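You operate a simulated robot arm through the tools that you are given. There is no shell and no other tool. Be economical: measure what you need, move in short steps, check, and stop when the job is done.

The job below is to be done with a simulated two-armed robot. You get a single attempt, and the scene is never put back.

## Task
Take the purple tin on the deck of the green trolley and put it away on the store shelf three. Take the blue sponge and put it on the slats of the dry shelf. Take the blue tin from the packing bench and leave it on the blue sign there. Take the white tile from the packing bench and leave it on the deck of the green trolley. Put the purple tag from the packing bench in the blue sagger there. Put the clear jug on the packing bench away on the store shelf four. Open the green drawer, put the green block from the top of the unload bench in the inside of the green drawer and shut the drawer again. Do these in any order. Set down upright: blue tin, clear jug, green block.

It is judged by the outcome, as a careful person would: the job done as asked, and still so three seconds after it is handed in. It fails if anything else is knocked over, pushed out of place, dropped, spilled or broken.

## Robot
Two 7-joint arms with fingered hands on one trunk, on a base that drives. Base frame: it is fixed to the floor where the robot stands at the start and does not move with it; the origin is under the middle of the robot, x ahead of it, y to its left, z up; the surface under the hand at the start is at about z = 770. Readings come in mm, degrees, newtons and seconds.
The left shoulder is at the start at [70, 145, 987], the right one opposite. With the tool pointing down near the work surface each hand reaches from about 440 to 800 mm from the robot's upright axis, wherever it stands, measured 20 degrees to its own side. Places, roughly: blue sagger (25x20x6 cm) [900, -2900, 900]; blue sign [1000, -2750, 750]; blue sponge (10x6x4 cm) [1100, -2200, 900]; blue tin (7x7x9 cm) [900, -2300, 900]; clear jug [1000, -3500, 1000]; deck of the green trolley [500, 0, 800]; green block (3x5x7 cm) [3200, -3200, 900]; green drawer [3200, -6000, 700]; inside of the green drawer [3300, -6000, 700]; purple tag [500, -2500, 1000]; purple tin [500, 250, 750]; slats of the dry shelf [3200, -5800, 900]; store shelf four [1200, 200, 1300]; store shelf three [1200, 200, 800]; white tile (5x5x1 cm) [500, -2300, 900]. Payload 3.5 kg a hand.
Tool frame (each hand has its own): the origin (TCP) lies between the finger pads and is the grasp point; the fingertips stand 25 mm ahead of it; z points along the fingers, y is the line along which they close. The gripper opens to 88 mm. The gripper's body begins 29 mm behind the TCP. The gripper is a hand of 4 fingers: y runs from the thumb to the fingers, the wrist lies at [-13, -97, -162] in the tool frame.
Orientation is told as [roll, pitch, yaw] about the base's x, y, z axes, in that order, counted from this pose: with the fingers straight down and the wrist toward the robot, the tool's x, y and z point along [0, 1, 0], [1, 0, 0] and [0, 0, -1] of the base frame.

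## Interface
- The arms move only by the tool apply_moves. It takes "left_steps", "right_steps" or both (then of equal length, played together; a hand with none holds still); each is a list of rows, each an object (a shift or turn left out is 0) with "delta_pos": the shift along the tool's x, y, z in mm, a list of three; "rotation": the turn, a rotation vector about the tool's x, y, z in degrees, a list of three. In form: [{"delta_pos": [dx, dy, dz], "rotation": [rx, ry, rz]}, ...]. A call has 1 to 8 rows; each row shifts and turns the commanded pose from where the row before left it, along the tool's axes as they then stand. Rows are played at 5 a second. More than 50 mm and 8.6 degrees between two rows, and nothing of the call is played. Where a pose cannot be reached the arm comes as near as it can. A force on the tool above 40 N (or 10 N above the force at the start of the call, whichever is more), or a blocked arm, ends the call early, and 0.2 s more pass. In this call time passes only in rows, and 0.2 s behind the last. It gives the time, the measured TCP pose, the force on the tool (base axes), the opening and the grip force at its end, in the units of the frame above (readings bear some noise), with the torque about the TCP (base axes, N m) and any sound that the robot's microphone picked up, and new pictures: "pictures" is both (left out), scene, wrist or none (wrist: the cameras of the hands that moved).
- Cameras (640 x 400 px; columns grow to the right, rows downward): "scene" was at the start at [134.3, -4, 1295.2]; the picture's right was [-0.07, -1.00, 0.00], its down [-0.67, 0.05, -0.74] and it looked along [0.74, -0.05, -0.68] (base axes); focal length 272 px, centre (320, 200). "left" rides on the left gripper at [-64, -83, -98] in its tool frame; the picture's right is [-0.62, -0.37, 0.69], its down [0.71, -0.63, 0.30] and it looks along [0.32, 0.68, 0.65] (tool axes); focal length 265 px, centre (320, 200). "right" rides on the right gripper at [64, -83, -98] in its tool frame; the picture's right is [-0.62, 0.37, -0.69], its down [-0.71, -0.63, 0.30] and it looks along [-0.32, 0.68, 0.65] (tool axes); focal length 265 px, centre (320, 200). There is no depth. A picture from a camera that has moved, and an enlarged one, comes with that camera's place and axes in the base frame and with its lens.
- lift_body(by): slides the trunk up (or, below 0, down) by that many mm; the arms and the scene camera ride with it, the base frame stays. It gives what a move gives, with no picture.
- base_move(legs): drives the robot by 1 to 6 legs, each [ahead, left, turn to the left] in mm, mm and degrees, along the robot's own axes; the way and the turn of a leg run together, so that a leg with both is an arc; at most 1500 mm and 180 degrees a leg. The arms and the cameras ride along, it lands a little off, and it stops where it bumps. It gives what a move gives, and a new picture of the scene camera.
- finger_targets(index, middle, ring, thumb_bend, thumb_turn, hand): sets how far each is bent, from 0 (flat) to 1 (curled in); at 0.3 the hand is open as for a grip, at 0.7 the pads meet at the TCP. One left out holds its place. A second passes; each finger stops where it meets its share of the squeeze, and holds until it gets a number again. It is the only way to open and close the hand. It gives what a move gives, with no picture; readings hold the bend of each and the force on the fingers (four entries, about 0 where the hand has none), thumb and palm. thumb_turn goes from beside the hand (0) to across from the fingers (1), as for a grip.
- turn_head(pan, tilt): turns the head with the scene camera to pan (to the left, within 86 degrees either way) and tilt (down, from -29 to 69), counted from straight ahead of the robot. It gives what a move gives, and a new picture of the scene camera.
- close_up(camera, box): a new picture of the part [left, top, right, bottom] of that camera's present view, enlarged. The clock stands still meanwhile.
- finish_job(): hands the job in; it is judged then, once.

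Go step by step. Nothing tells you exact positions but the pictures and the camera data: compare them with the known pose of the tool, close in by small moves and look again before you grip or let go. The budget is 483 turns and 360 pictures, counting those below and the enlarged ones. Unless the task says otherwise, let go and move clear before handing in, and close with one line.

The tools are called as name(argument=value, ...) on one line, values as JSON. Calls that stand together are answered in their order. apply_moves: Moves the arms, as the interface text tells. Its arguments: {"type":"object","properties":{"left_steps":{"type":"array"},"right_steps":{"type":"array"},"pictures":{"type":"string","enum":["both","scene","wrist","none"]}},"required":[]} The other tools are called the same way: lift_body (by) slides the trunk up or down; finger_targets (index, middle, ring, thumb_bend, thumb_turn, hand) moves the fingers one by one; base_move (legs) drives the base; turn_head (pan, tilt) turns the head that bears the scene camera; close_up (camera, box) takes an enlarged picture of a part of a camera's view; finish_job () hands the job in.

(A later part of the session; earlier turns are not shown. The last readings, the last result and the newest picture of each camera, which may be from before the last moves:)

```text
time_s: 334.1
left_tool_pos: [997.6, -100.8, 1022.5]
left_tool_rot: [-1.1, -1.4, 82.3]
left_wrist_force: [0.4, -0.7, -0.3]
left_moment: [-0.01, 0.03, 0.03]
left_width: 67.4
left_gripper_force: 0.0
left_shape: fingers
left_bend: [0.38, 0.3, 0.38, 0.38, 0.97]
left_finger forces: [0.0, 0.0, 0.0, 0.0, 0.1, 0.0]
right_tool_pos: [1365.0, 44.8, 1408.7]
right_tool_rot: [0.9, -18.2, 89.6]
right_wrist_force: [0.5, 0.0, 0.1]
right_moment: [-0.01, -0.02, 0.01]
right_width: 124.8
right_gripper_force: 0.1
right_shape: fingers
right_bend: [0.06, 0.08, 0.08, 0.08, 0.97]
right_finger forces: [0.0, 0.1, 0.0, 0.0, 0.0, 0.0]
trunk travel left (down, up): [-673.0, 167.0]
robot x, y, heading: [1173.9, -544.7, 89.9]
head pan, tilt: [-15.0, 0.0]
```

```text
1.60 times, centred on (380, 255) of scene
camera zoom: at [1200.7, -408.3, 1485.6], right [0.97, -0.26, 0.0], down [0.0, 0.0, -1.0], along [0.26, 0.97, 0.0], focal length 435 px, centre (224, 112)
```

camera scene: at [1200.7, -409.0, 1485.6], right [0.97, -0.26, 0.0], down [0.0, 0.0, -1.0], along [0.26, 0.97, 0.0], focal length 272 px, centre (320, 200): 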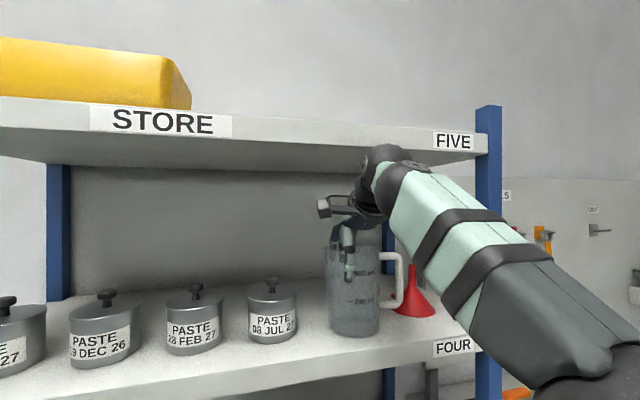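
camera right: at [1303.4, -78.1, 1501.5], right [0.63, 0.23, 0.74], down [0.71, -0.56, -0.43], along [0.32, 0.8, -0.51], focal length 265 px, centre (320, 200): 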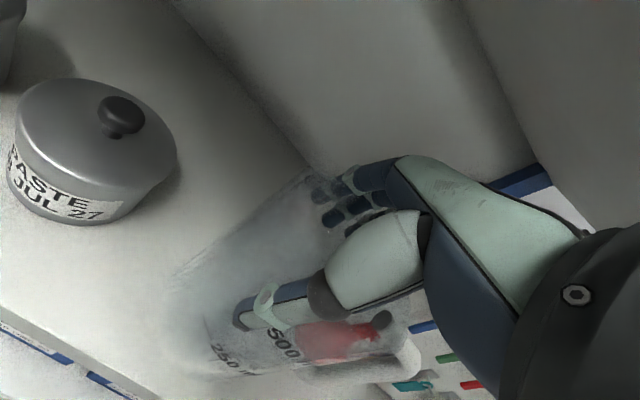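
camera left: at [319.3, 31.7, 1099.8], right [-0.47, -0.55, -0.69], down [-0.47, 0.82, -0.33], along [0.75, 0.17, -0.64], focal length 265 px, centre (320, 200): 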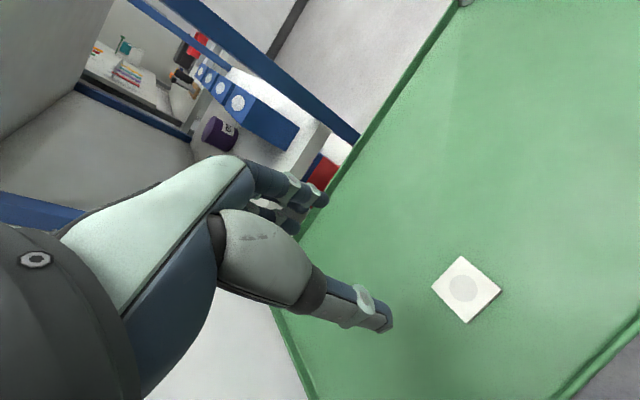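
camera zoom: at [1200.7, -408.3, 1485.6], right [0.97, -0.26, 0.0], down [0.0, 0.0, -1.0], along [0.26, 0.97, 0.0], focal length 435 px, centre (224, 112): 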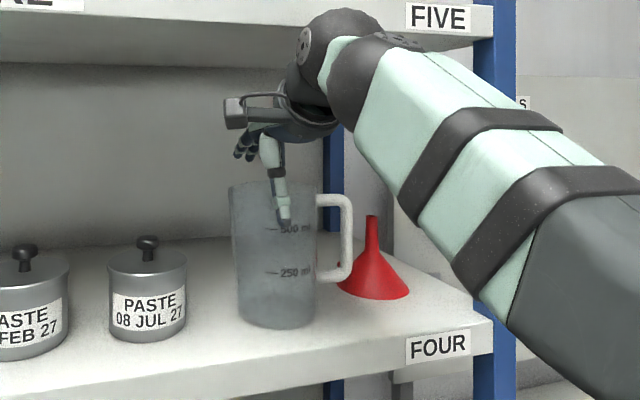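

Fingers are above the rim; I pull straight back out.

apply_moves(right_steps=[{"delta_pos": [0, -19, -6.5]}, {"delta_pos": [0, -19, -6.2]}, {"delta_pos": [0, -28, -9.2]}, {"delta_pos": [0, -38, -12.4]}, {"delta_pos": [0, 0, 0]}], pictures="none")

base_move(legs=[[-450, 0, 0]])

```text
time_s: 335.3
left_tool_pos: [996.3, -99.8, 1021.9]
left_tool_rot: [-1.1, -1.4, 82.3]
left_wrist_force: [1.3, -0.2, 0.1]
left_moment: [0.01, -0.01, 0.03]
left_width: 67.6
left_gripper_force: 0.0
left_shape: fingers
left_bend: [0.38, 0.3, 0.38, 0.38, 0.97]
left_finger forces: [0.0, 0.0, 0.0, 0.0, 0.0, 0.0]
right_tool_pos: [1364.5, -64.1, 1412.0]
right_tool_rot: [0.8, -18.1, 89.8]
right_wrist_force: [-0.6, -0.7, -1.3]
right_moment: [-0.02, 0.0, -0.01]
right_width: 124.8
right_gripper_force: 0.1
right_shape: fingers
right_bend: [0.06, 0.08, 0.08, 0.08, 0.97]
right_finger forces: [0.0, 0.0, 0.0, 0.0, 0.1, 0.0]
trunk travel left (down, up): [-673.0, 167.0]
robot x, y, heading: [1175.0, -550.6, 90.1]
head pan, tilt: [-15.0, 0.0]
```

```text
time_s: 338.0
left_tool_pos: [998.8, -551.5, 1022.4]
left_tool_rot: [-1.1, -1.4, 82.1]
left_wrist_force: [0.3, 0.2, 0.1]
left_moment: [0.01, -0.03, 0.02]
left_width: 67.5
left_gripper_force: 0.0
left_shape: fingers
left_bend: [0.38, 0.3, 0.38, 0.38, 0.97]
left_finger forces: [0.0, 0.1, 0.1, 0.0, 0.2, 0.0]
right_tool_pos: [1367.2, -518.7, 1411.0]
right_tool_rot: [0.8, -18.2, 89.3]
right_wrist_force: [-0.3, 0.7, -0.5]
right_moment: [0.0, 0.01, 0.01]
right_width: 124.7
right_gripper_force: 0.1
right_shape: fingers
right_bend: [0.06, 0.08, 0.08, 0.08, 0.97]
right_finger forces: [0.0, 0.0, 0.1, 0.1, 0.1, 0.0]
trunk travel left (down, up): [-673.0, 167.0]
robot x, y, heading: [1174.2, -1002.7, 89.7]
head pan, tilt: [-15.0, 0.0]
camera scene: at [1201.0, -860.9, 1485.4], right [0.96, -0.26, 0.0], down [0.0, 0.0, -1.0], along [0.26, 0.96, 0.0], focal length 272 px, centre (320, 200)
```

scene: 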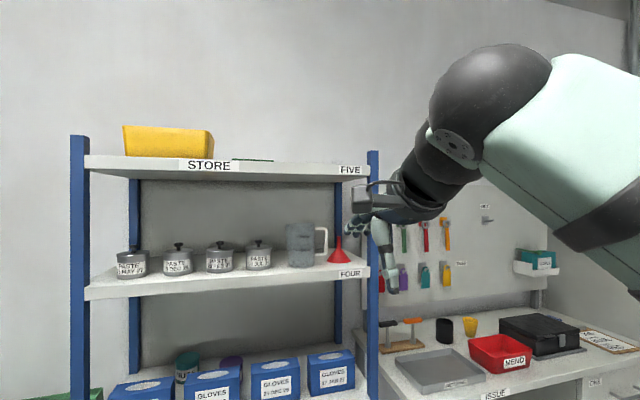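

The jug is on shelf four. Next the sponge: I reset the right hand lower and drive to the bench's north-east.

apply_moves(right_steps=[{"rotation": [8, 0, 0], "delta_pos": [0, 0, 30]}, {"rotation": [8, 0, 0], "delta_pos": [0, 0, 40]}, {"rotation": [2.2, 0, 0], "delta_pos": [0, 0, 45]}, {"delta_pos": [0, 0, 48]}, {"delta_pos": [0, 0, 48]}, {"delta_pos": [0, 0, 48]}, {"delta_pos": [0, 0, 48]}, {"delta_pos": [0, 0, 30]}], pictures="none")

turn_head(pan=0, tilt=45)

base_move(legs=[[0, -600, 0], [-350, 0, 90], [0, 1030, 0]])

```text
time_s: 339.8
left_tool_pos: [999.6, -552.9, 1022.0]
left_tool_rot: [-1.1, -1.4, 82.0]
left_wrist_force: [-1.0, -0.1, 0.3]
left_moment: [0.0, 0.04, 0.01]
left_width: 67.8
left_gripper_force: 0.0
left_shape: fingers
left_bend: [0.38, 0.3, 0.38, 0.38, 0.97]
left_finger forces: [0.1, 0.0, 0.0, 0.0, 0.0, 0.0]
right_tool_pos: [1362.2, -501.0, 1073.5]
right_tool_rot: [0.9, 0.0, 89.6]
right_wrist_force: [-0.3, 0.1, 0.1]
right_moment: [0.02, -0.01, -0.03]
right_width: 124.7
right_gripper_force: 0.0
right_shape: fingers
right_bend: [0.06, 0.08, 0.08, 0.08, 0.97]
right_finger forces: [0.0, 0.0, 0.0, 0.0, 0.1, 0.0]
trunk travel left (down, up): [-673.0, 167.0]
robot x, y, heading: [1177.4, -1002.5, 89.9]
head pan, tilt: [-15.0, 0.0]
```

```text
time_s: 340.9
left_tool_pos: [999.5, -552.5, 1023.4]
left_tool_rot: [-1.2, -1.4, 81.9]
left_wrist_force: [-0.2, -0.4, 0.2]
left_moment: [0.03, -0.01, -0.02]
left_width: 67.7
left_gripper_force: 0.2
left_shape: fingers
left_bend: [0.38, 0.3, 0.38, 0.38, 0.97]
left_finger forces: [0.0, 0.1, 0.0, 0.1, 0.0, 0.1]
right_tool_pos: [1361.4, -501.6, 1076.2]
right_tool_rot: [0.8, 0.0, 89.6]
right_wrist_force: [-0.1, 0.3, -0.4]
right_moment: [-0.02, -0.04, -0.01]
right_width: 124.7
right_gripper_force: 0.1
right_shape: fingers
right_bend: [0.06, 0.08, 0.08, 0.08, 0.97]
right_finger forces: [0.0, 0.1, 0.1, 0.0, 0.1, 0.0]
trunk travel left (down, up): [-673.0, 167.0]
robot x, y, heading: [1176.2, -999.4, 89.9]
head pan, tilt: [0.0, 45.0]
camera scene: at [1177.8, -867.4, 1414.7], right [1.0, 0.0, 0.0], down [0.0, -0.71, -0.71], along [0.0, 0.71, -0.71], focal length 272 px, centre (320, 200)
```

scene: 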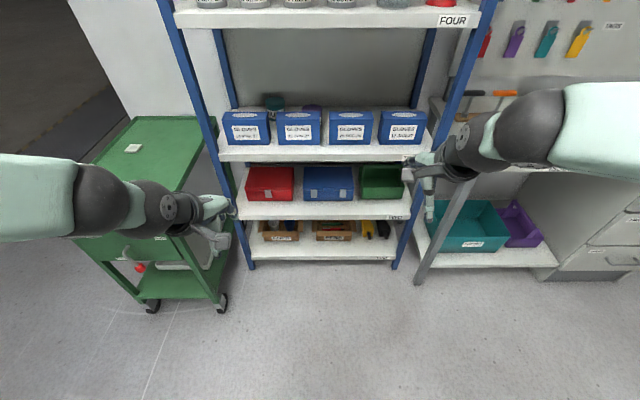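

```text
time_s: 353.1
left_tool_pos: [1558.7, -2435.4, 1022.8]
left_tool_rot: [-1.1, -1.4, 173.0]
left_wrist_force: [0.4, 0.3, 0.3]
left_moment: [0.03, 0.01, -0.01]
left_width: 67.7
left_gripper_force: 0.1
left_shape: fingers
left_bend: [0.38, 0.3, 0.38, 0.38, 0.97]
left_finger forces: [0.0, 0.1, 0.0, 0.0, 0.0, 0.0]
right_tool_pos: [1500.9, -2072.8, 1075.7]
right_tool_rot: [0.8, 0.1, -179.5]
right_wrist_force: [-0.2, 0.0, -0.1]
right_moment: [-0.02, -0.03, 0.02]
right_width: 124.7
right_gripper_force: 0.1
right_shape: fingers
right_bend: [0.06, 0.08, 0.08, 0.08, 0.97]
right_finger forces: [0.0, 0.1, 0.0, 0.0, 0.0, 0.0]
trunk travel left (down, up): [-673.0, 167.0]
robot x, y, heading: [2002.0, -2248.3, -179.2]
head pan, tilt: [0.0, 45.0]
cut short: leg 2
camera scene: at [1872.4, -2251.0, 1414.6], right [-0.01, 1.0, 0.0], down [0.71, 0.01, -0.71], along [-0.71, -0.01, -0.71], focal length 272 px, centre (320, 200)
```

scene: 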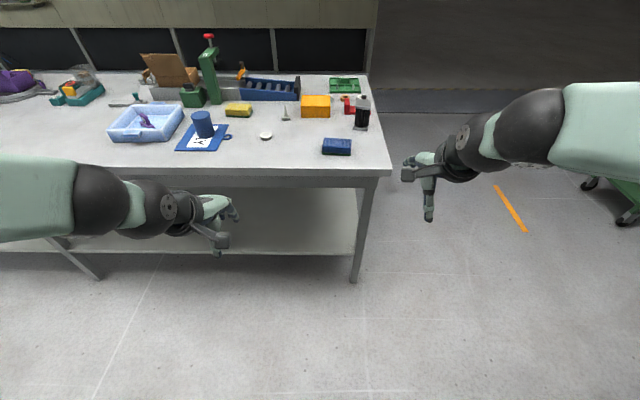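

The sponge is near [1087,-2205]. I position the base for the right hand.

base_move(legs=[[335, 150, -0.8]])

finger_targets(hand="right", index=0.25, middle=0.25, ring=0.25, thumb_bend=0.25)

lift_body(by=-40)

close_up(camera="scene", box=[340, 120, 500, 280])

```text
time_s: 355.4
left_tool_pos: [1227.6, -2581.2, 1023.3]
left_tool_rot: [-1.1, -1.4, 171.9]
left_wrist_force: [-1.1, 0.1, 0.2]
left_moment: [0.05, -0.01, 0.0]
left_width: 67.4
left_gripper_force: 0.0
left_shape: fingers
left_bend: [0.38, 0.3, 0.38, 0.38, 0.97]
left_finger forces: [0.0, 0.0, 0.0, 0.0, 0.0, 0.0]
right_tool_pos: [1177.8, -2219.0, 1076.5]
right_tool_rot: [0.8, 0.0, 179.4]
right_wrist_force: [0.3, 0.4, -0.2]
right_moment: [0.02, -0.01, 0.01]
right_width: 124.8
right_gripper_force: 0.0
right_shape: fingers
right_bend: [0.06, 0.08, 0.08, 0.08, 0.97]
right_finger forces: [0.0, 0.1, 0.0, 0.0, 0.0, 0.2]
trunk travel left (down, up): [-673.0, 167.0]
robot x, y, heading: [1677.2, -2402.6, 179.8]
head pan, tilt: [0.0, 45.0]
camera scene: at [1545.6, -2402.1, 1414.7], right [0.0, 1.0, 0.0], down [0.71, 0.0, -0.71], along [-0.71, 0.0, -0.71], focal length 272 px, centre (320, 200)
```

scene: 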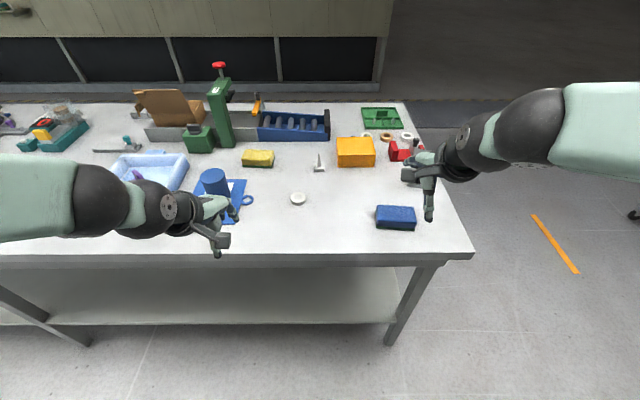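

```text
time_s: 356.4
left_tool_pos: [1228.1, -2580.1, 1021.7]
left_tool_rot: [-1.1, -1.4, 171.9]
left_wrist_force: [0.6, 0.8, 0.0]
left_moment: [-0.01, -0.01, -0.01]
left_width: 67.9
left_gripper_force: 0.0
left_shape: fingers
left_bend: [0.38, 0.3, 0.38, 0.38, 0.97]
left_finger forces: [0.0, 0.1, 0.0, 0.1, 0.0, 0.0]
right_tool_pos: [1176.7, -2219.1, 1076.5]
right_tool_rot: [0.8, 0.0, 179.5]
right_wrist_force: [-0.6, -1.0, -0.4]
right_moment: [0.0, 0.0, -0.01]
right_width: 95.1
right_gripper_force: 0.0
right_shape: fingers
right_bend: [0.25, 0.25, 0.25, 0.25, 0.97]
right_finger forces: [0.0, 0.0, 0.0, 0.0, 0.0, 0.1]
trunk travel left (down, up): [-673.0, 167.0]
robot x, y, heading: [1676.2, -2406.8, 180.0]
head pan, tilt: [0.0, 45.0]
```

```text
time_s: 357.3
left_tool_pos: [1228.1, -2581.4, 982.3]
left_tool_rot: [-1.1, -1.4, 172.0]
left_wrist_force: [-0.4, 0.2, -0.4]
left_moment: [0.0, -0.02, -0.02]
left_width: 67.5
left_gripper_force: 0.1
left_shape: fingers
left_bend: [0.38, 0.3, 0.38, 0.38, 0.97]
left_finger forces: [0.0, 0.0, 0.1, 0.0, 0.1, 0.0]
right_tool_pos: [1177.2, -2219.4, 1036.8]
right_tool_rot: [0.7, 0.0, 179.5]
right_wrist_force: [0.3, -0.6, -0.2]
right_moment: [0.0, 0.05, -0.02]
right_width: 94.7
right_gripper_force: 0.0
right_shape: fingers
right_bend: [0.25, 0.25, 0.25, 0.25, 0.97]
right_finger forces: [0.0, 0.1, 0.0, 0.0, 0.0, 0.0]
trunk travel left (down, up): [-633.0, 207.0]
robot x, y, heading: [1674.7, -2404.5, 179.8]
head pan, tilt: [0.0, 45.0]
```

```text
2.50 times, centred on (420, 200) of scene
camera zoom: at [1545.2, -2402.5, 1374.6], right [0.0, 1.0, 0.0], down [0.71, 0.0, -0.71], along [-0.71, 0.0, -0.71], focal length 680 px, centre (70, 200)
```

zoom: 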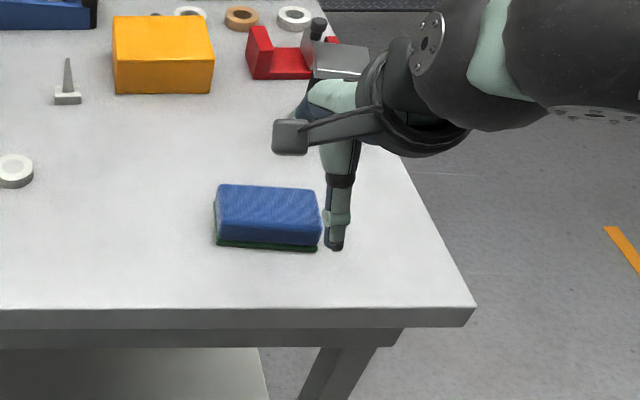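

apply_moves(right_steps=[{"delta_pos": [-6, 39, 0]}, {"delta_pos": [-6, 39, 0]}, {"delta_pos": [-5, 39, 0]}, {"delta_pos": [0, 0, 40]}, {"delta_pos": [0, 0, 40]}, {"delta_pos": [0, 0, 0]}], pictures="wrist")

```text
time_s: 358.7
left_tool_pos: [1227.6, -2581.1, 982.6]
left_tool_rot: [-1.1, -1.4, 172.0]
left_wrist_force: [-0.2, -0.7, -0.4]
left_moment: [-0.01, 0.01, -0.01]
left_width: 67.6
left_gripper_force: 0.1
left_shape: fingers
left_bend: [0.38, 0.3, 0.38, 0.38, 0.97]
left_finger forces: [0.0, 0.1, 0.0, 0.0, 0.0, 0.1]
right_tool_pos: [1058.7, -2201.9, 956.6]
right_tool_rot: [0.8, 0.0, 179.5]
right_wrist_force: [-0.5, -0.1, 0.1]
right_moment: [0.03, -0.01, 0.03]
right_width: 94.8
right_gripper_force: 0.0
right_shape: fingers
right_bend: [0.25, 0.25, 0.25, 0.25, 0.97]
right_finger forces: [0.0, 0.0, 0.1, 0.1, 0.0, 0.0]
trunk travel left (down, up): [-633.0, 207.0]
robot x, y, heading: [1675.8, -2405.3, 179.9]
head pan, tilt: [0.0, 45.0]
camera right: at [1142.4, -2266.0, 1055.3], right [-0.36, 0.63, 0.68], down [0.64, 0.7, -0.31], along [-0.68, 0.32, -0.66], focal length 265 px, centre (320, 200)
```

right: 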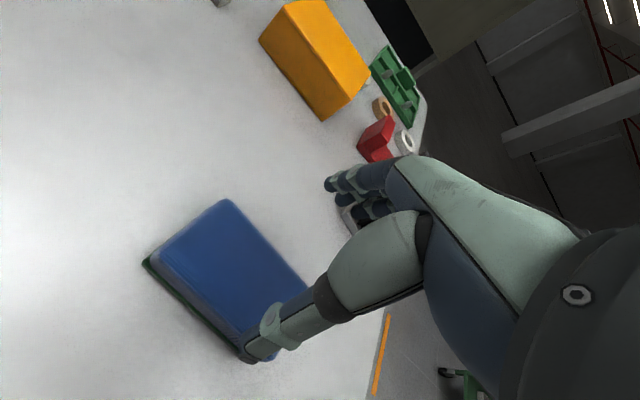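

apply_moves(right_steps=[{"delta_pos": [0, -12, 0]}, {"delta_pos": [0, 0, 35]}, {"delta_pos": [0, 0, 22]}, {"delta_pos": [0, 0, 8]}, {"delta_pos": [0, 0, 0]}], pictures="wrist")

finger_targets(hand="right", index=0.6, middle=0.6, ring=0.6, thumb_bend=0.6)

```text
time_s: 359.9
left_tool_pos: [1228.5, -2580.5, 981.5]
left_tool_rot: [-1.2, -1.3, 172.0]
left_wrist_force: [-0.6, 0.6, 0.4]
left_moment: [-0.02, -0.01, 0.03]
left_width: 67.7
left_gripper_force: 0.1
left_shape: fingers
left_bend: [0.38, 0.3, 0.38, 0.38, 0.97]
left_finger forces: [0.0, 0.0, 0.1, 0.0, 0.0, 0.1]
right_tool_pos: [1072.0, -2202.5, 888.9]
right_tool_rot: [0.7, 0.0, 179.6]
right_wrist_force: [0.5, 0.5, 0.0]
right_moment: [-0.03, -0.01, -0.03]
right_width: 94.8
right_gripper_force: 0.0
right_shape: fingers
right_bend: [0.25, 0.25, 0.25, 0.25, 0.97]
right_finger forces: [0.1, 0.0, 0.0, 0.1, 0.0, 0.0]
trunk travel left (down, up): [-633.0, 207.0]
robot x, y, heading: [1673.2, -2402.2, 179.8]
head pan, tilt: [0.0, 45.0]
camera right: at [1156.2, -2266.5, 989.7], right [-0.36, 0.63, 0.68], down [0.64, 0.7, -0.31], along [-0.68, 0.32, -0.66], focal length 265 px, centre (320, 200)
```

right: 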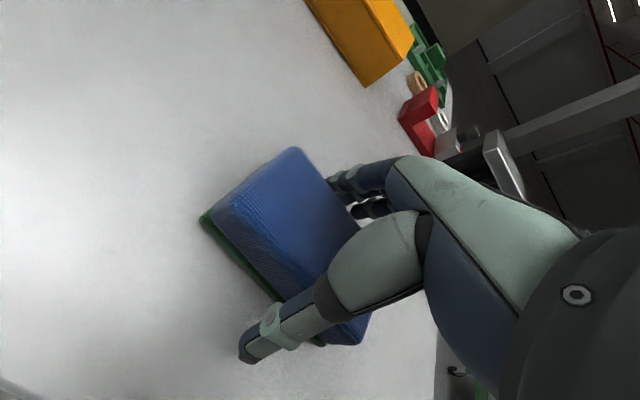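

```text
time_s: 360.9
left_tool_pos: [1228.1, -2582.3, 982.1]
left_tool_rot: [-1.1, -1.4, 172.0]
left_wrist_force: [-0.4, -0.3, 0.2]
left_moment: [0.03, 0.03, 0.01]
left_width: 67.4
left_gripper_force: 0.1
left_shape: fingers
left_bend: [0.38, 0.3, 0.38, 0.38, 0.97]
left_finger forces: [0.1, 0.1, 0.1, 0.1, 0.1, 0.1]
right_tool_pos: [1072.5, -2202.2, 890.7]
right_tool_rot: [0.8, 0.0, 179.5]
right_wrist_force: [-1.4, 0.6, 3.0]
right_moment: [0.06, 0.12, 0.0]
right_width: 57.0
right_gripper_force: 25.6
right_shape: fingers
right_bend: [0.45, 0.52, 0.52, 0.46, 0.95]
right_finger forces: [13.7, 6.8, 5.4, 0.0, 25.0, 0.0]
trunk travel left (down, up): [-633.0, 207.0]
robot x, y, heading: [1676.2, -2405.5, 179.8]
head pan, tilt: [0.0, 45.0]
```

Sponge gripped. I lift, back off and turn toward the unload bench.

apply_moves(right_steps=[{"delta_pos": [0, 0, -20]}, {"delta_pos": [0, 0, -40]}, {"delta_pos": [0, -20, -40]}, {"delta_pos": [0, -40, -20]}, {"delta_pos": [0, -40, 0]}, {"delta_pos": [0, 0, 0]}], pictures="wrist")

base_move(legs=[[-200, 0, 0], [0, 700, 180]])

turn_head(pan=0, tilt=20)

```text
time_s: 362.3
left_tool_pos: [1226.9, -2580.8, 981.2]
left_tool_rot: [-1.1, -1.3, 172.0]
left_wrist_force: [0.3, -1.0, -0.6]
left_moment: [0.01, -0.01, 0.01]
left_width: 67.5
left_gripper_force: 0.1
left_shape: fingers
left_bend: [0.38, 0.3, 0.38, 0.38, 0.97]
left_finger forces: [0.0, 0.1, 0.0, 0.1, 0.1, 0.0]
right_tool_pos: [1168.9, -2201.6, 1010.3]
right_tool_rot: [0.8, 0.1, 179.6]
right_wrist_force: [-0.4, 0.6, -1.6]
right_moment: [0.02, 0.0, -0.01]
right_width: 57.0
right_gripper_force: 24.8
right_shape: fingers
right_bend: [0.46, 0.52, 0.53, 0.46, 0.95]
right_finger forces: [13.2, 6.1, 5.0, 0.0, 25.1, 0.0]
trunk travel left (down, up): [-633.0, 207.0]
robot x, y, heading: [1676.4, -2405.1, 180.1]
head pan, tilt: [0.0, 45.0]
camera right: at [1252.6, -2265.1, 1108.8], right [-0.36, 0.63, 0.68], down [0.64, 0.7, -0.31], along [-0.68, 0.32, -0.66], focal length 265 px, centre (320, 200)
```

right: 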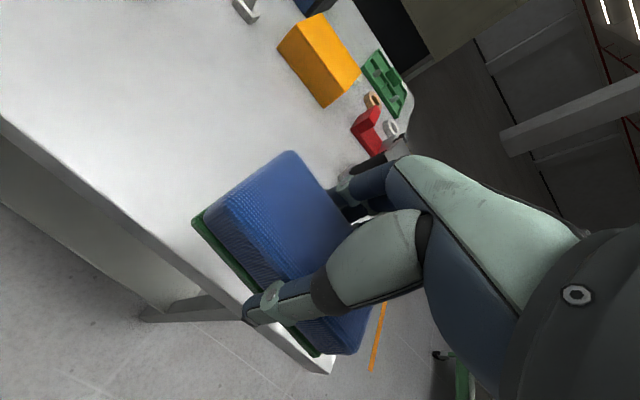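

```text
time_s: 371.2
left_tool_pos: [2771.9, -2229.4, 982.1]
left_tool_rot: [-1.1, -1.4, -8.0]
left_wrist_force: [-0.5, -0.1, -0.1]
left_moment: [0.0, 0.01, 0.01]
left_width: 67.5
left_gripper_force: 0.0
left_shape: fingers
left_bend: [0.38, 0.3, 0.38, 0.38, 0.97]
left_finger forces: [0.1, 0.0, 0.0, 0.0, 0.1, 0.1]
right_tool_pos: [2831.9, -2610.3, 1009.2]
right_tool_rot: [0.9, 0.1, -0.5]
right_wrist_force: [0.8, -0.1, -0.5]
right_moment: [0.01, 0.02, 0.0]
right_width: 55.6
right_gripper_force: 22.9
right_shape: fingers
right_bend: [0.47, 0.53, 0.53, 0.47, 0.95]
right_finger forces: [12.6, 5.8, 4.6, 0.0, 23.3, 0.1]
trunk travel left (down, up): [-633.0, 207.0]
robot x, y, heading: [2322.4, -2405.0, -0.4]
head pan, tilt: [0.0, 45.0]
cut short: leg 2
camera scene: at [2457.2, -2405.6, 1374.6], right [0.0, -1.0, 0.0], down [-0.71, 0.0, -0.71], along [0.71, 0.0, -0.71], focal length 272 px, centre (320, 200)
```

scene: 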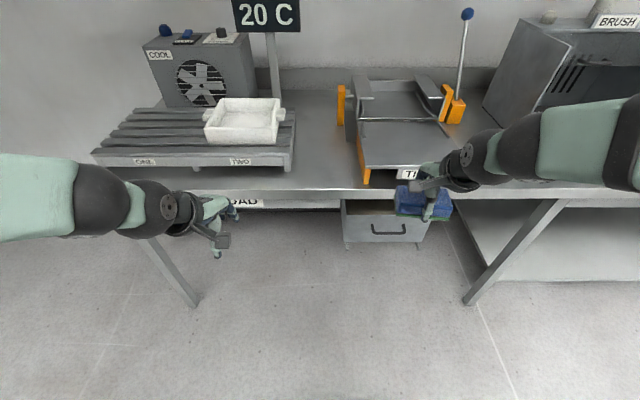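

```text
time_s: 372.1
left_tool_pos: [2771.8, -2231.6, 981.9]
left_tool_rot: [-1.0, -1.4, -8.2]
left_wrist_force: [-0.3, -0.5, -0.3]
left_moment: [0.01, 0.01, 0.0]
left_width: 67.5
left_gripper_force: 0.0
left_shape: fingers
left_bend: [0.38, 0.3, 0.38, 0.38, 0.97]
left_finger forces: [0.0, 0.1, 0.1, 0.0, 0.1, 0.0]
right_tool_pos: [2829.8, -2610.7, 1009.3]
right_tool_rot: [0.8, 0.1, -0.5]
right_wrist_force: [0.1, -0.7, -0.2]
right_moment: [0.01, 0.0, 0.03]
right_width: 55.7
right_gripper_force: 23.0
right_shape: fingers
right_bend: [0.47, 0.53, 0.53, 0.47, 0.95]
right_finger forces: [12.6, 5.7, 4.6, 0.0, 23.3, 0.1]
trunk travel left (down, up): [-633.0, 207.0]
robot x, y, heading: [2322.5, -2405.4, -0.3]
head pan, tilt: [0.0, 20.0]
camera scene: at [2469.0, -2405.7, 1413.2], right [0.0, -1.0, 0.0], down [-0.34, 0.0, -0.94], along [0.94, 0.0, -0.34], focal length 272 px, centre (320, 200)
```

scene: 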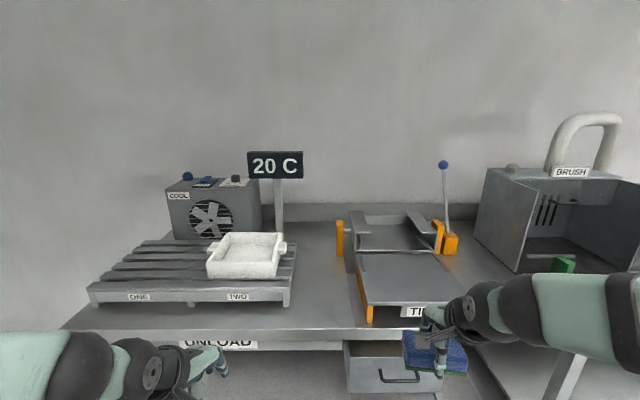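

base_move(legs=[[-150, 0, 0], [0, -750, 0]])

```text
time_s: 377.1
left_tool_pos: [2617.9, -2981.2, 983.5]
left_tool_rot: [-1.1, -1.4, -8.2]
left_wrist_force: [-0.6, 0.4, -0.2]
left_moment: [0.0, 0.01, 0.01]
left_width: 67.6
left_gripper_force: 0.0
left_shape: fingers
left_bend: [0.38, 0.3, 0.38, 0.38, 0.97]
left_finger forces: [0.1, 0.1, 0.0, 0.0, 0.0, 0.1]
right_tool_pos: [2676.4, -3360.7, 1009.9]
right_tool_rot: [0.8, 0.0, -0.7]
right_wrist_force: [-0.8, -1.1, 0.0]
right_moment: [0.01, 0.0, -0.01]
right_width: 55.9
right_gripper_force: 23.2
right_shape: fingers
right_bend: [0.47, 0.53, 0.53, 0.47, 0.95]
right_finger forces: [12.6, 5.7, 4.7, 0.0, 23.3, 0.1]
trunk travel left (down, up): [-633.0, 207.0]
robot x, y, heading: [2167.3, -3157.0, -0.4]
head pan, tilt: [0.0, 20.0]
camera scene: at [2315.3, -3155.3, 1413.3], right [-0.01, -1.0, 0.0], down [-0.34, 0.0, -0.94], along [0.94, -0.01, -0.34], focal length 272 px, centre (320, 200)
```

scene: 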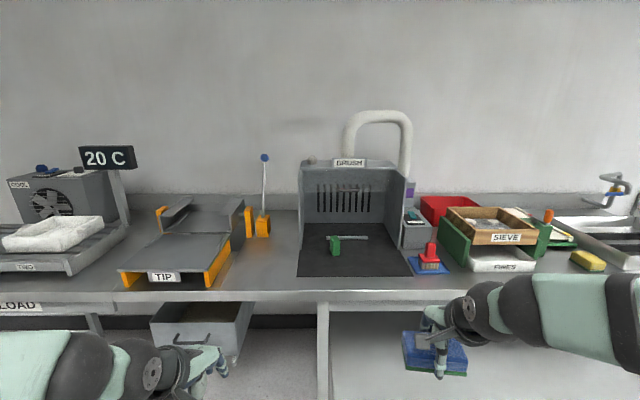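

close_up(camera="scene", box=[280, 140, 480, 300])

```text
2.50 times, centred on (380, 220) of scene
camera zoom: at [2315.3, -3155.3, 1413.3], right [-0.01, -1.0, 0.0], down [-0.34, 0.0, -0.94], along [0.94, -0.01, -0.34], focal length 680 px, centre (170, 150)
```

zoom: 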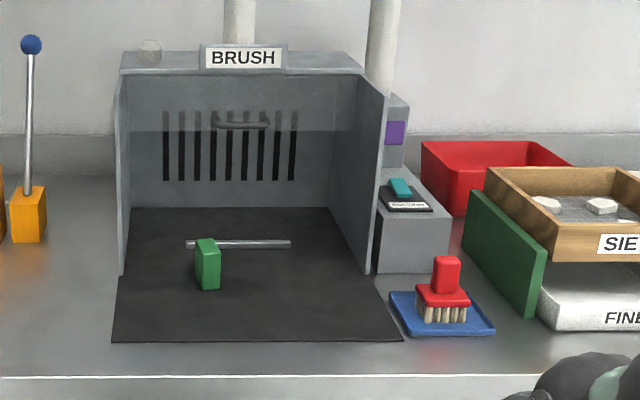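

The green block stands on the dark mat just in front of the brush hood, near [3250,-3225]. I raise the sponge hand and move in for the left hand.

apply_moves(right_steps=[{"delta_pos": [0, 0, -45]}, {"delta_pos": [0, 0, -45]}, {"delta_pos": [0, -20, -20]}], left_steps=[{"delta_pos": [0, 0, -20], "rotation": [0, 0, -8]}, {"delta_pos": [0, 0, -20]}, {"delta_pos": [0, 0, 0]}], pictures="none")

turn_head(pan=10, tilt=42)

base_move(legs=[[430, -265, 0]])

```text
time_s: 377.9
left_tool_pos: [2617.6, -2982.3, 1023.0]
left_tool_rot: [-1.2, -1.3, -0.2]
left_wrist_force: [-0.3, 0.1, -0.1]
left_moment: [0.02, 0.0, 0.01]
left_width: 67.6
left_gripper_force: 0.0
left_shape: fingers
left_bend: [0.38, 0.3, 0.38, 0.38, 0.97]
left_finger forces: [0.0, 0.0, 0.0, 0.0, 0.1, 0.1]
right_tool_pos: [2655.6, -3363.1, 1121.1]
right_tool_rot: [0.9, 0.1, -0.7]
right_wrist_force: [0.6, -0.3, -0.2]
right_moment: [-0.04, 0.01, -0.02]
right_width: 55.4
right_gripper_force: 22.3
right_shape: fingers
right_bend: [0.47, 0.53, 0.53, 0.47, 0.95]
right_finger forces: [12.5, 5.5, 4.5, 0.0, 23.0, 0.1]
trunk travel left (down, up): [-633.0, 207.0]
robot x, y, heading: [2168.5, -3156.4, -0.5]
head pan, tilt: [0.0, 20.0]
```

```text
time_s: 378.8
left_tool_pos: [2618.2, -2981.6, 1022.4]
left_tool_rot: [-1.3, -1.2, -0.2]
left_wrist_force: [-0.6, -0.4, 0.7]
left_moment: [-0.01, 0.01, 0.01]
left_width: 67.7
left_gripper_force: 0.0
left_shape: fingers
left_bend: [0.38, 0.3, 0.38, 0.38, 0.97]
left_finger forces: [0.1, 0.0, 0.1, 0.0, 0.0, 0.0]
right_tool_pos: [2656.4, -3360.7, 1119.2]
right_tool_rot: [0.9, 0.1, -0.6]
right_wrist_force: [-0.7, -0.5, -0.4]
right_moment: [-0.02, 0.01, -0.02]
right_width: 55.3
right_gripper_force: 22.8
right_shape: fingers
right_bend: [0.47, 0.53, 0.53, 0.47, 0.95]
right_finger forces: [12.6, 5.6, 4.5, 0.1, 23.0, 0.0]
trunk travel left (down, up): [-633.0, 207.0]
robot x, y, heading: [2170.8, -3158.7, -0.1]
head pan, tilt: [10.0, 42.0]
camera scene: at [2304.7, -3140.9, 1379.0], right [0.17, -0.99, 0.0], down [-0.66, -0.11, -0.74], along [0.73, 0.12, -0.67], focal length 272 px, centre (320, 200)
```

scene: 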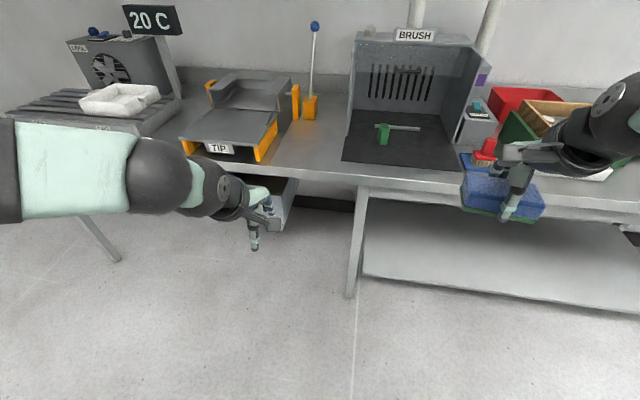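

```text
time_s: 381.8
left_tool_pos: [3041.7, -3253.9, 1021.6]
left_tool_rot: [-1.4, -1.4, -0.8]
left_wrist_force: [-0.7, -0.5, 1.4]
left_moment: [0.0, -0.02, 0.0]
left_width: 67.5
left_gripper_force: 0.0
left_shape: fingers
left_bend: [0.38, 0.3, 0.38, 0.38, 0.97]
left_finger forces: [0.1, 0.1, 0.1, 0.0, 0.0, 0.0]
right_tool_pos: [3077.2, -3633.7, 1119.3]
right_tool_rot: [0.8, 0.0, -1.1]
right_wrist_force: [0.6, 0.6, 0.3]
right_moment: [0.0, 0.0, -0.03]
right_width: 55.5
right_gripper_force: 22.9
right_shape: fingers
right_bend: [0.47, 0.53, 0.53, 0.47, 0.95]
right_finger forces: [12.5, 5.5, 4.5, 0.0, 22.9, 0.0]
trunk travel left (down, up): [-633.0, 207.0]
robot x, y, heading: [2593.1, -3426.9, -0.7]
head pan, tilt: [10.0, 42.0]
camera scene: at [2727.0, -3411.7, 1379.0], right [0.16, -0.99, 0.0], down [-0.66, -0.11, -0.74], along [0.73, 0.12, -0.67], focal length 272 px, centre (320, 200)
```

scene: 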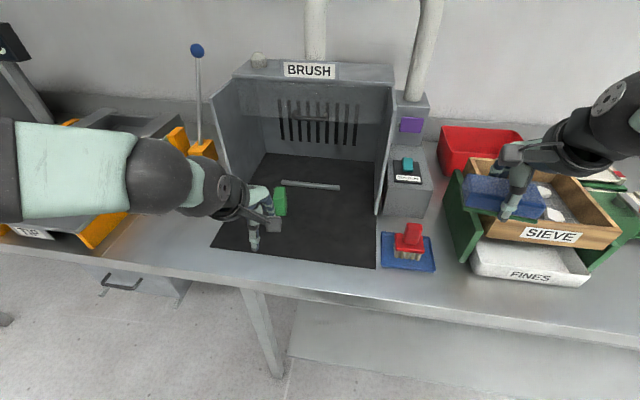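

apply_moves(left_steps=[{"delta_pos": [10, 40, 0]}, {"delta_pos": [10, 40, 0]}, {"delta_pos": [10, 40, 0]}, {"delta_pos": [0, 25, 0]}, {"delta_pos": [0, 0, 0]}])

```text
time_s: 382.9
left_tool_pos: [3187.1, -3225.7, 1026.2]
left_tool_rot: [-1.3, -1.3, -0.7]
left_wrist_force: [0.5, -0.7, 0.6]
left_moment: [-0.01, -0.02, 0.03]
left_width: 67.7
left_gripper_force: 0.1
left_shape: fingers
left_bend: [0.38, 0.3, 0.38, 0.38, 0.97]
left_finger forces: [0.0, 0.0, 0.1, 0.1, 0.1, 0.1]
right_tool_pos: [3076.9, -3633.5, 1119.8]
right_tool_rot: [0.9, 0.0, -1.2]
right_wrist_force: [-0.5, 0.6, -0.5]
right_moment: [0.01, -0.03, 0.02]
right_width: 55.6
right_gripper_force: 22.4
right_shape: fingers
right_bend: [0.47, 0.53, 0.53, 0.47, 0.95]
right_finger forces: [12.5, 5.6, 4.4, 0.0, 23.0, 0.0]
trunk travel left (down, up): [-633.0, 207.0]
robot x, y, heading: [2593.3, -3424.6, -1.2]
head pan, tilt: [10.0, 42.0]
camera scene: at [2726.7, -3411.8, 1379.0], right [0.16, -0.99, 0.0], down [-0.66, -0.11, -0.74], along [0.73, 0.12, -0.67], focal length 272 px, centre (320, 200)
camera left: at [3099.8, -3287.7, 1124.1], right [-0.36, -0.63, -0.69], down [-0.61, 0.71, -0.33], along [0.7, 0.3, -0.65], focal length 265 px, centre (320, 200)
```

scene: 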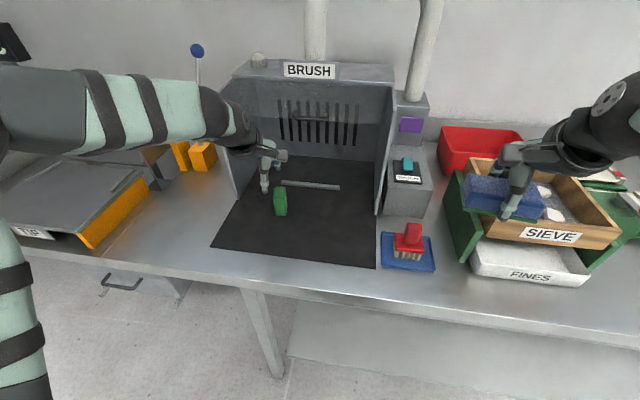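
left: 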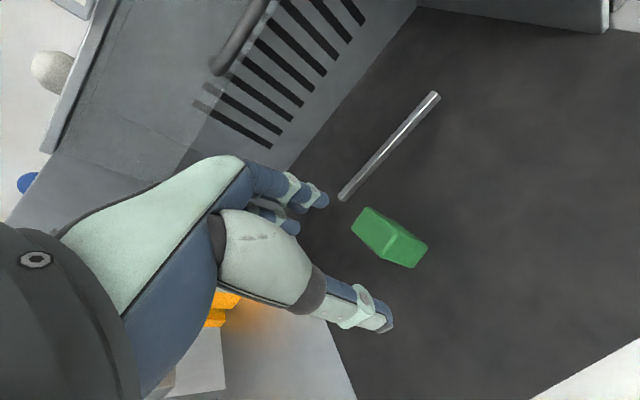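

close_up(camera="left", box=[310, 180, 470, 300])

close_up(camera="scene", box=[240, 150, 340, 230])

```text
3.33 times, centred on (390, 240) of left
camera zoom: at [3099.8, -3287.7, 1124.1], right [-0.36, -0.63, -0.69], down [-0.61, 0.71, -0.33], along [0.7, 0.3, -0.65], focal length 885 px, centre (87, 67)
```

zoom: 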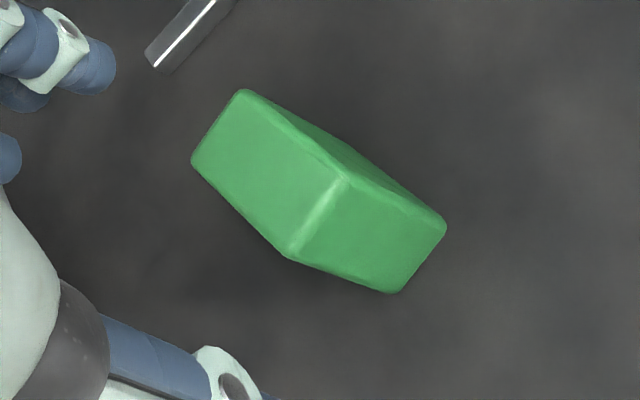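

```text
5.00 times, centred on (290, 190) of scene
camera zoom: at [2726.7, -3411.8, 1379.0], right [0.16, -0.99, 0.0], down [-0.66, -0.11, -0.74], along [0.73, 0.12, -0.67], focal length 1359 px, centre (470, 250)
```

zoom: 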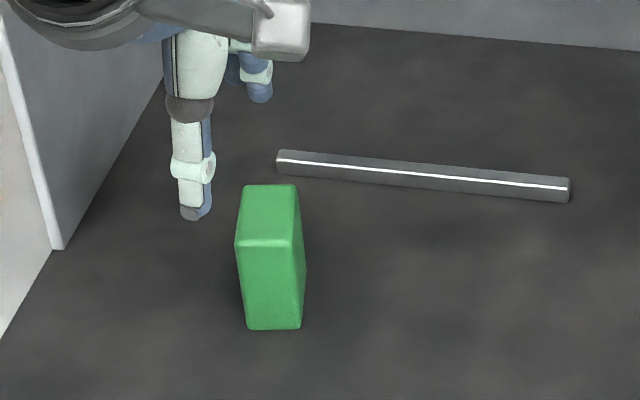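

The block's top is near [3219,-3230,942]. I move over it (index and middle fingers centred) and lower.

finger_targets(hand="left", index=0.33, middle=0.33, ring=0.33, thumb_bend=0.33)

apply_moves(left_steps=[{"delta_pos": [3, 32, 0]}, {"delta_pos": [0, 0, 25]}, {"delta_pos": [0, 0, 25]}, {"delta_pos": [0, 0, 0]}], pictures="wrist")

close_up(camera="scene", box=[240, 130, 340, 230])

```text
time_s: 383.9
left_tool_pos: [3187.3, -3227.6, 1026.0]
left_tool_rot: [-1.3, -1.2, -0.7]
left_wrist_force: [-0.1, -0.9, 0.1]
left_moment: [0.0, 0.01, -0.02]
left_width: 78.1
left_gripper_force: 0.0
left_shape: fingers
left_bend: [0.33, 0.33, 0.33, 0.33, 0.97]
left_finger forces: [0.0, 0.0, 0.1, 0.0, 0.0, 0.0]
right_tool_pos: [3077.8, -3633.3, 1119.6]
right_tool_rot: [0.8, 0.0, -1.1]
right_wrist_force: [0.1, -0.1, 0.6]
right_moment: [0.01, -0.04, -0.03]
right_width: 55.4
right_gripper_force: 23.0
right_shape: fingers
right_bend: [0.47, 0.53, 0.53, 0.47, 0.95]
right_finger forces: [12.5, 5.6, 4.5, 0.0, 23.0, 0.1]
trunk travel left (down, up): [-633.0, 207.0]
robot x, y, heading: [2597.2, -3431.3, -0.9]
head pan, tilt: [10.0, 42.0]
```

```text
time_s: 384.9
left_tool_pos: [3220.2, -3223.6, 976.3]
left_tool_rot: [-1.3, -1.2, -0.8]
left_wrist_force: [-0.2, 0.0, 0.1]
left_moment: [0.01, 0.0, -0.01]
left_width: 78.3
left_gripper_force: 0.1
left_shape: fingers
left_bend: [0.33, 0.33, 0.33, 0.33, 0.97]
left_finger forces: [0.0, 0.1, 0.0, 0.1, 0.0, 0.0]
right_tool_pos: [3075.9, -3634.6, 1120.5]
right_tool_rot: [0.8, 0.0, -1.1]
right_wrist_force: [0.3, -0.3, 0.4]
right_moment: [0.0, -0.02, 0.0]
right_width: 55.3
right_gripper_force: 22.6
right_shape: fingers
right_bend: [0.47, 0.53, 0.53, 0.47, 0.95]
right_finger forces: [12.5, 5.6, 4.5, 0.0, 23.0, 0.0]
trunk travel left (down, up): [-633.0, 207.0]
robot x, y, heading: [2593.2, -3424.6, -0.6]
head pan, tilt: [10.0, 42.0]
camera left: at [3133.0, -3285.4, 1073.1], right [-0.36, -0.63, -0.69], down [-0.61, 0.71, -0.33], along [0.7, 0.3, -0.65], focal length 265 px, centre (320, 200)
```

left: 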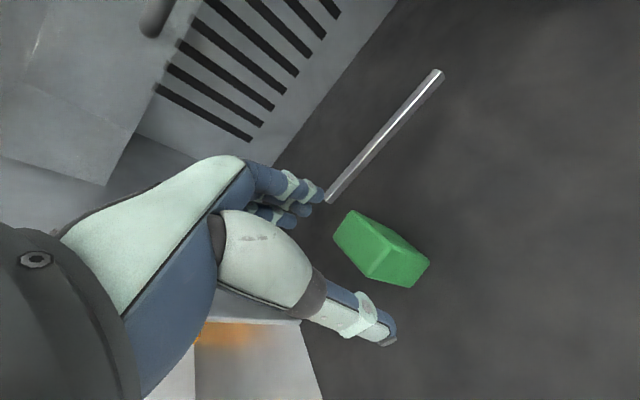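

```text
4.00 times, centred on (290, 180) of scene
camera zoom: at [2727.5, -3412.1, 1378.9], right [0.16, -0.99, 0.0], down [-0.66, -0.11, -0.74], along [0.73, 0.12, -0.67], focal length 1087 px, centre (440, 280)
```

zoom: 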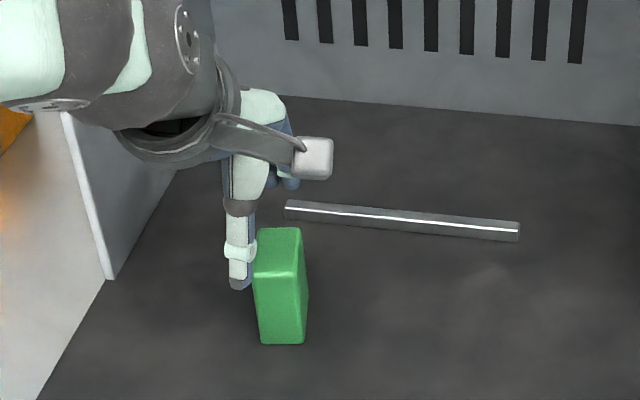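

Refined estimate: block top centre ≈[3239,-3222,918]. I shift forward 18 mm and lower in stages.

apply_moves(left_steps=[{"delta_pos": [7, 18, 0]}, {"delta_pos": [0, 0, 20]}, {"delta_pos": [0, 0, 15]}, {"delta_pos": [0, 0, 0]}], pictures="none")

close_up(camera="left", box=[240, 130, 480, 370])

close_up(camera="scene", box=[240, 130, 340, 230])

```text
time_s: 385.9
left_tool_pos: [3239.2, -3219.0, 941.5]
left_tool_rot: [-1.3, -1.2, -0.7]
left_wrist_force: [0.2, -0.2, 0.1]
left_moment: [-0.01, -0.02, -0.01]
left_width: 78.1
left_gripper_force: 0.1
left_shape: fingers
left_bend: [0.33, 0.33, 0.33, 0.33, 0.97]
left_finger forces: [0.0, 0.0, 0.0, 0.0, 0.1, 0.0]
right_tool_pos: [3077.2, -3633.1, 1121.1]
right_tool_rot: [0.8, 0.0, -1.1]
right_wrist_force: [0.3, 0.4, 0.3]
right_moment: [-0.02, 0.0, 0.01]
right_width: 55.2
right_gripper_force: 23.2
right_shape: fingers
right_bend: [0.47, 0.53, 0.53, 0.47, 0.95]
right_finger forces: [12.5, 5.6, 4.5, 0.0, 23.0, 0.1]
trunk travel left (down, up): [-633.0, 207.0]
robot x, y, heading: [2597.6, -3427.7, -1.0]
head pan, tilt: [10.0, 42.0]
```

```text
1.67 times, centred on (360, 250) of left
camera zoom: at [3151.6, -3280.6, 1039.5], right [-0.36, -0.63, -0.69], down [-0.61, 0.71, -0.33], along [0.7, 0.3, -0.65], focal length 442 px, centre (253, 117)
```

zoom: 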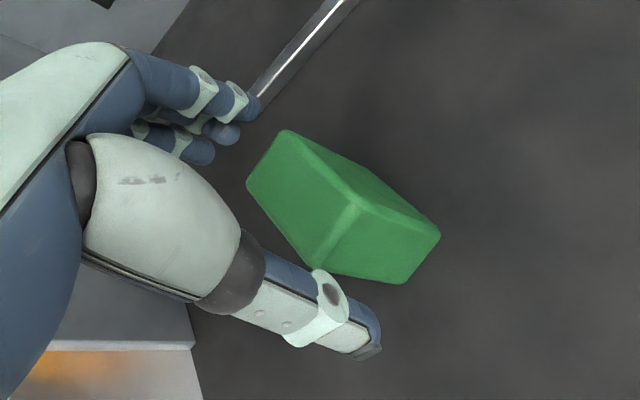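

```text
4.00 times, centred on (290, 180) of scene
camera zoom: at [2727.6, -3411.9, 1378.9], right [0.16, -0.99, 0.0], down [-0.66, -0.11, -0.74], along [0.73, 0.12, -0.67], focal length 1087 px, centre (440, 280)
```

zoom: 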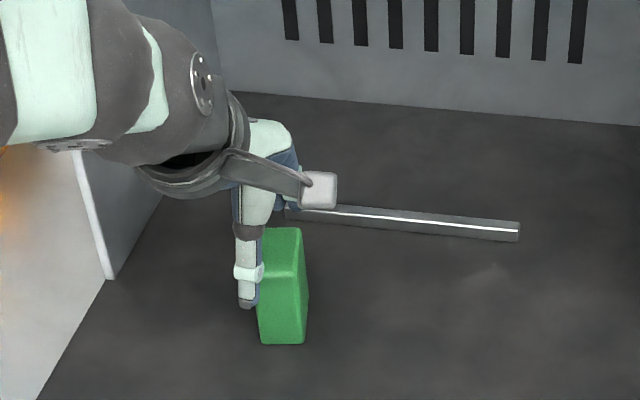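

I shift 10 mm to the right to centre thumb, middle and ring on the block, then lower to grip depth.

apply_moves(left_steps=[{"delta_pos": [-10, 1, 0]}, {"delta_pos": [0, 0, 20]}, {"delta_pos": [0, 0, 20]}, {"delta_pos": [0, 0, 0]}], pictures="none")

close_up(camera="left", box=[240, 130, 480, 370])

close_up(camera="scene", box=[240, 130, 340, 230])

```text
time_s: 386.9
left_tool_pos: [3241.5, -3230.7, 901.7]
left_tool_rot: [-1.3, -1.3, -0.7]
left_wrist_force: [-0.1, -0.5, -0.9]
left_moment: [0.0, -0.02, -0.02]
left_width: 78.1
left_gripper_force: 0.1
left_shape: fingers
left_bend: [0.33, 0.33, 0.33, 0.33, 0.97]
left_finger forces: [0.1, 0.0, 0.1, 0.1, 0.1, 0.0]
right_tool_pos: [3076.4, -3634.1, 1120.4]
right_tool_rot: [0.7, 0.0, -1.1]
right_wrist_force: [0.4, 0.3, -0.6]
right_moment: [0.0, -0.01, 0.01]
right_width: 55.4
right_gripper_force: 22.2
right_shape: fingers
right_bend: [0.47, 0.53, 0.53, 0.47, 0.95]
right_finger forces: [12.5, 5.5, 4.5, 0.0, 23.0, 0.0]
trunk travel left (down, up): [-633.0, 207.0]
robot x, y, heading: [2592.0, -3428.1, -1.2]
head pan, tilt: [10.0, 42.0]
```

```text
1.67 times, centred on (360, 250) of left
camera zoom: at [3154.2, -3292.2, 999.5], right [-0.36, -0.63, -0.69], down [-0.61, 0.71, -0.33], along [0.7, 0.3, -0.65], focal length 442 px, centre (253, 117)
```

zoom: 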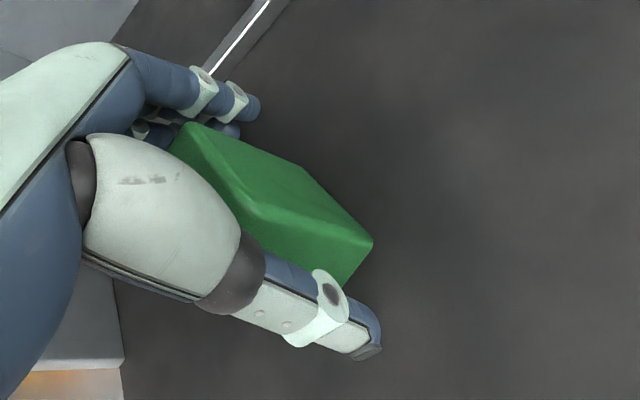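

```text
4.00 times, centred on (290, 180) of scene
camera zoom: at [2727.1, -3412.1, 1379.0], right [0.16, -0.99, 0.0], down [-0.66, -0.11, -0.74], along [0.73, 0.12, -0.67], focal length 1087 px, centre (440, 280)
```

zoom: 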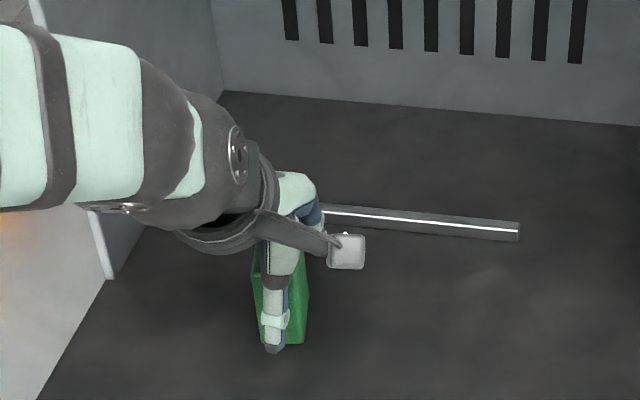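

finger_targets(hand="left", index=0.6, middle=0.6, ring=0.6, thumb_bend=0.6)

close_up(camera="left", box=[240, 130, 480, 370])

```text
time_s: 387.9
left_tool_pos: [3241.2, -3231.3, 901.8]
left_tool_rot: [-1.3, -1.3, -0.7]
left_wrist_force: [1.4, 0.0, 1.8]
left_moment: [0.04, -0.07, -0.02]
left_width: 31.9
left_gripper_force: 9.4
left_shape: fingers
left_bend: [0.59, 0.53, 0.55, 0.52, 0.96]
left_finger forces: [0.7, 6.2, 3.5, 0.0, 9.1, 0.0]
right_tool_pos: [3077.6, -3632.9, 1120.7]
right_tool_rot: [0.8, 0.0, -1.1]
right_wrist_force: [-0.5, -0.2, 0.0]
right_moment: [0.01, -0.03, 0.0]
right_width: 55.2
right_gripper_force: 23.0
right_shape: fingers
right_bend: [0.47, 0.53, 0.53, 0.47, 0.95]
right_finger forces: [12.5, 5.6, 4.5, 0.1, 23.1, 0.1]
trunk travel left (down, up): [-633.0, 207.0]
robot x, y, heading: [2594.3, -3421.2, -1.1]
head pan, tilt: [10.0, 42.0]
```

```text
1.67 times, centred on (360, 250) of left
camera zoom: at [3154.5, -3292.0, 999.6], right [-0.36, -0.63, -0.69], down [-0.61, 0.71, -0.33], along [0.7, 0.3, -0.65], focal length 442 px, centre (253, 117)
```

zoom: 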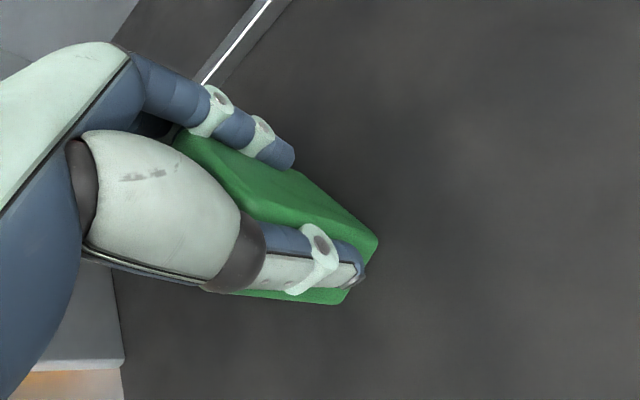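

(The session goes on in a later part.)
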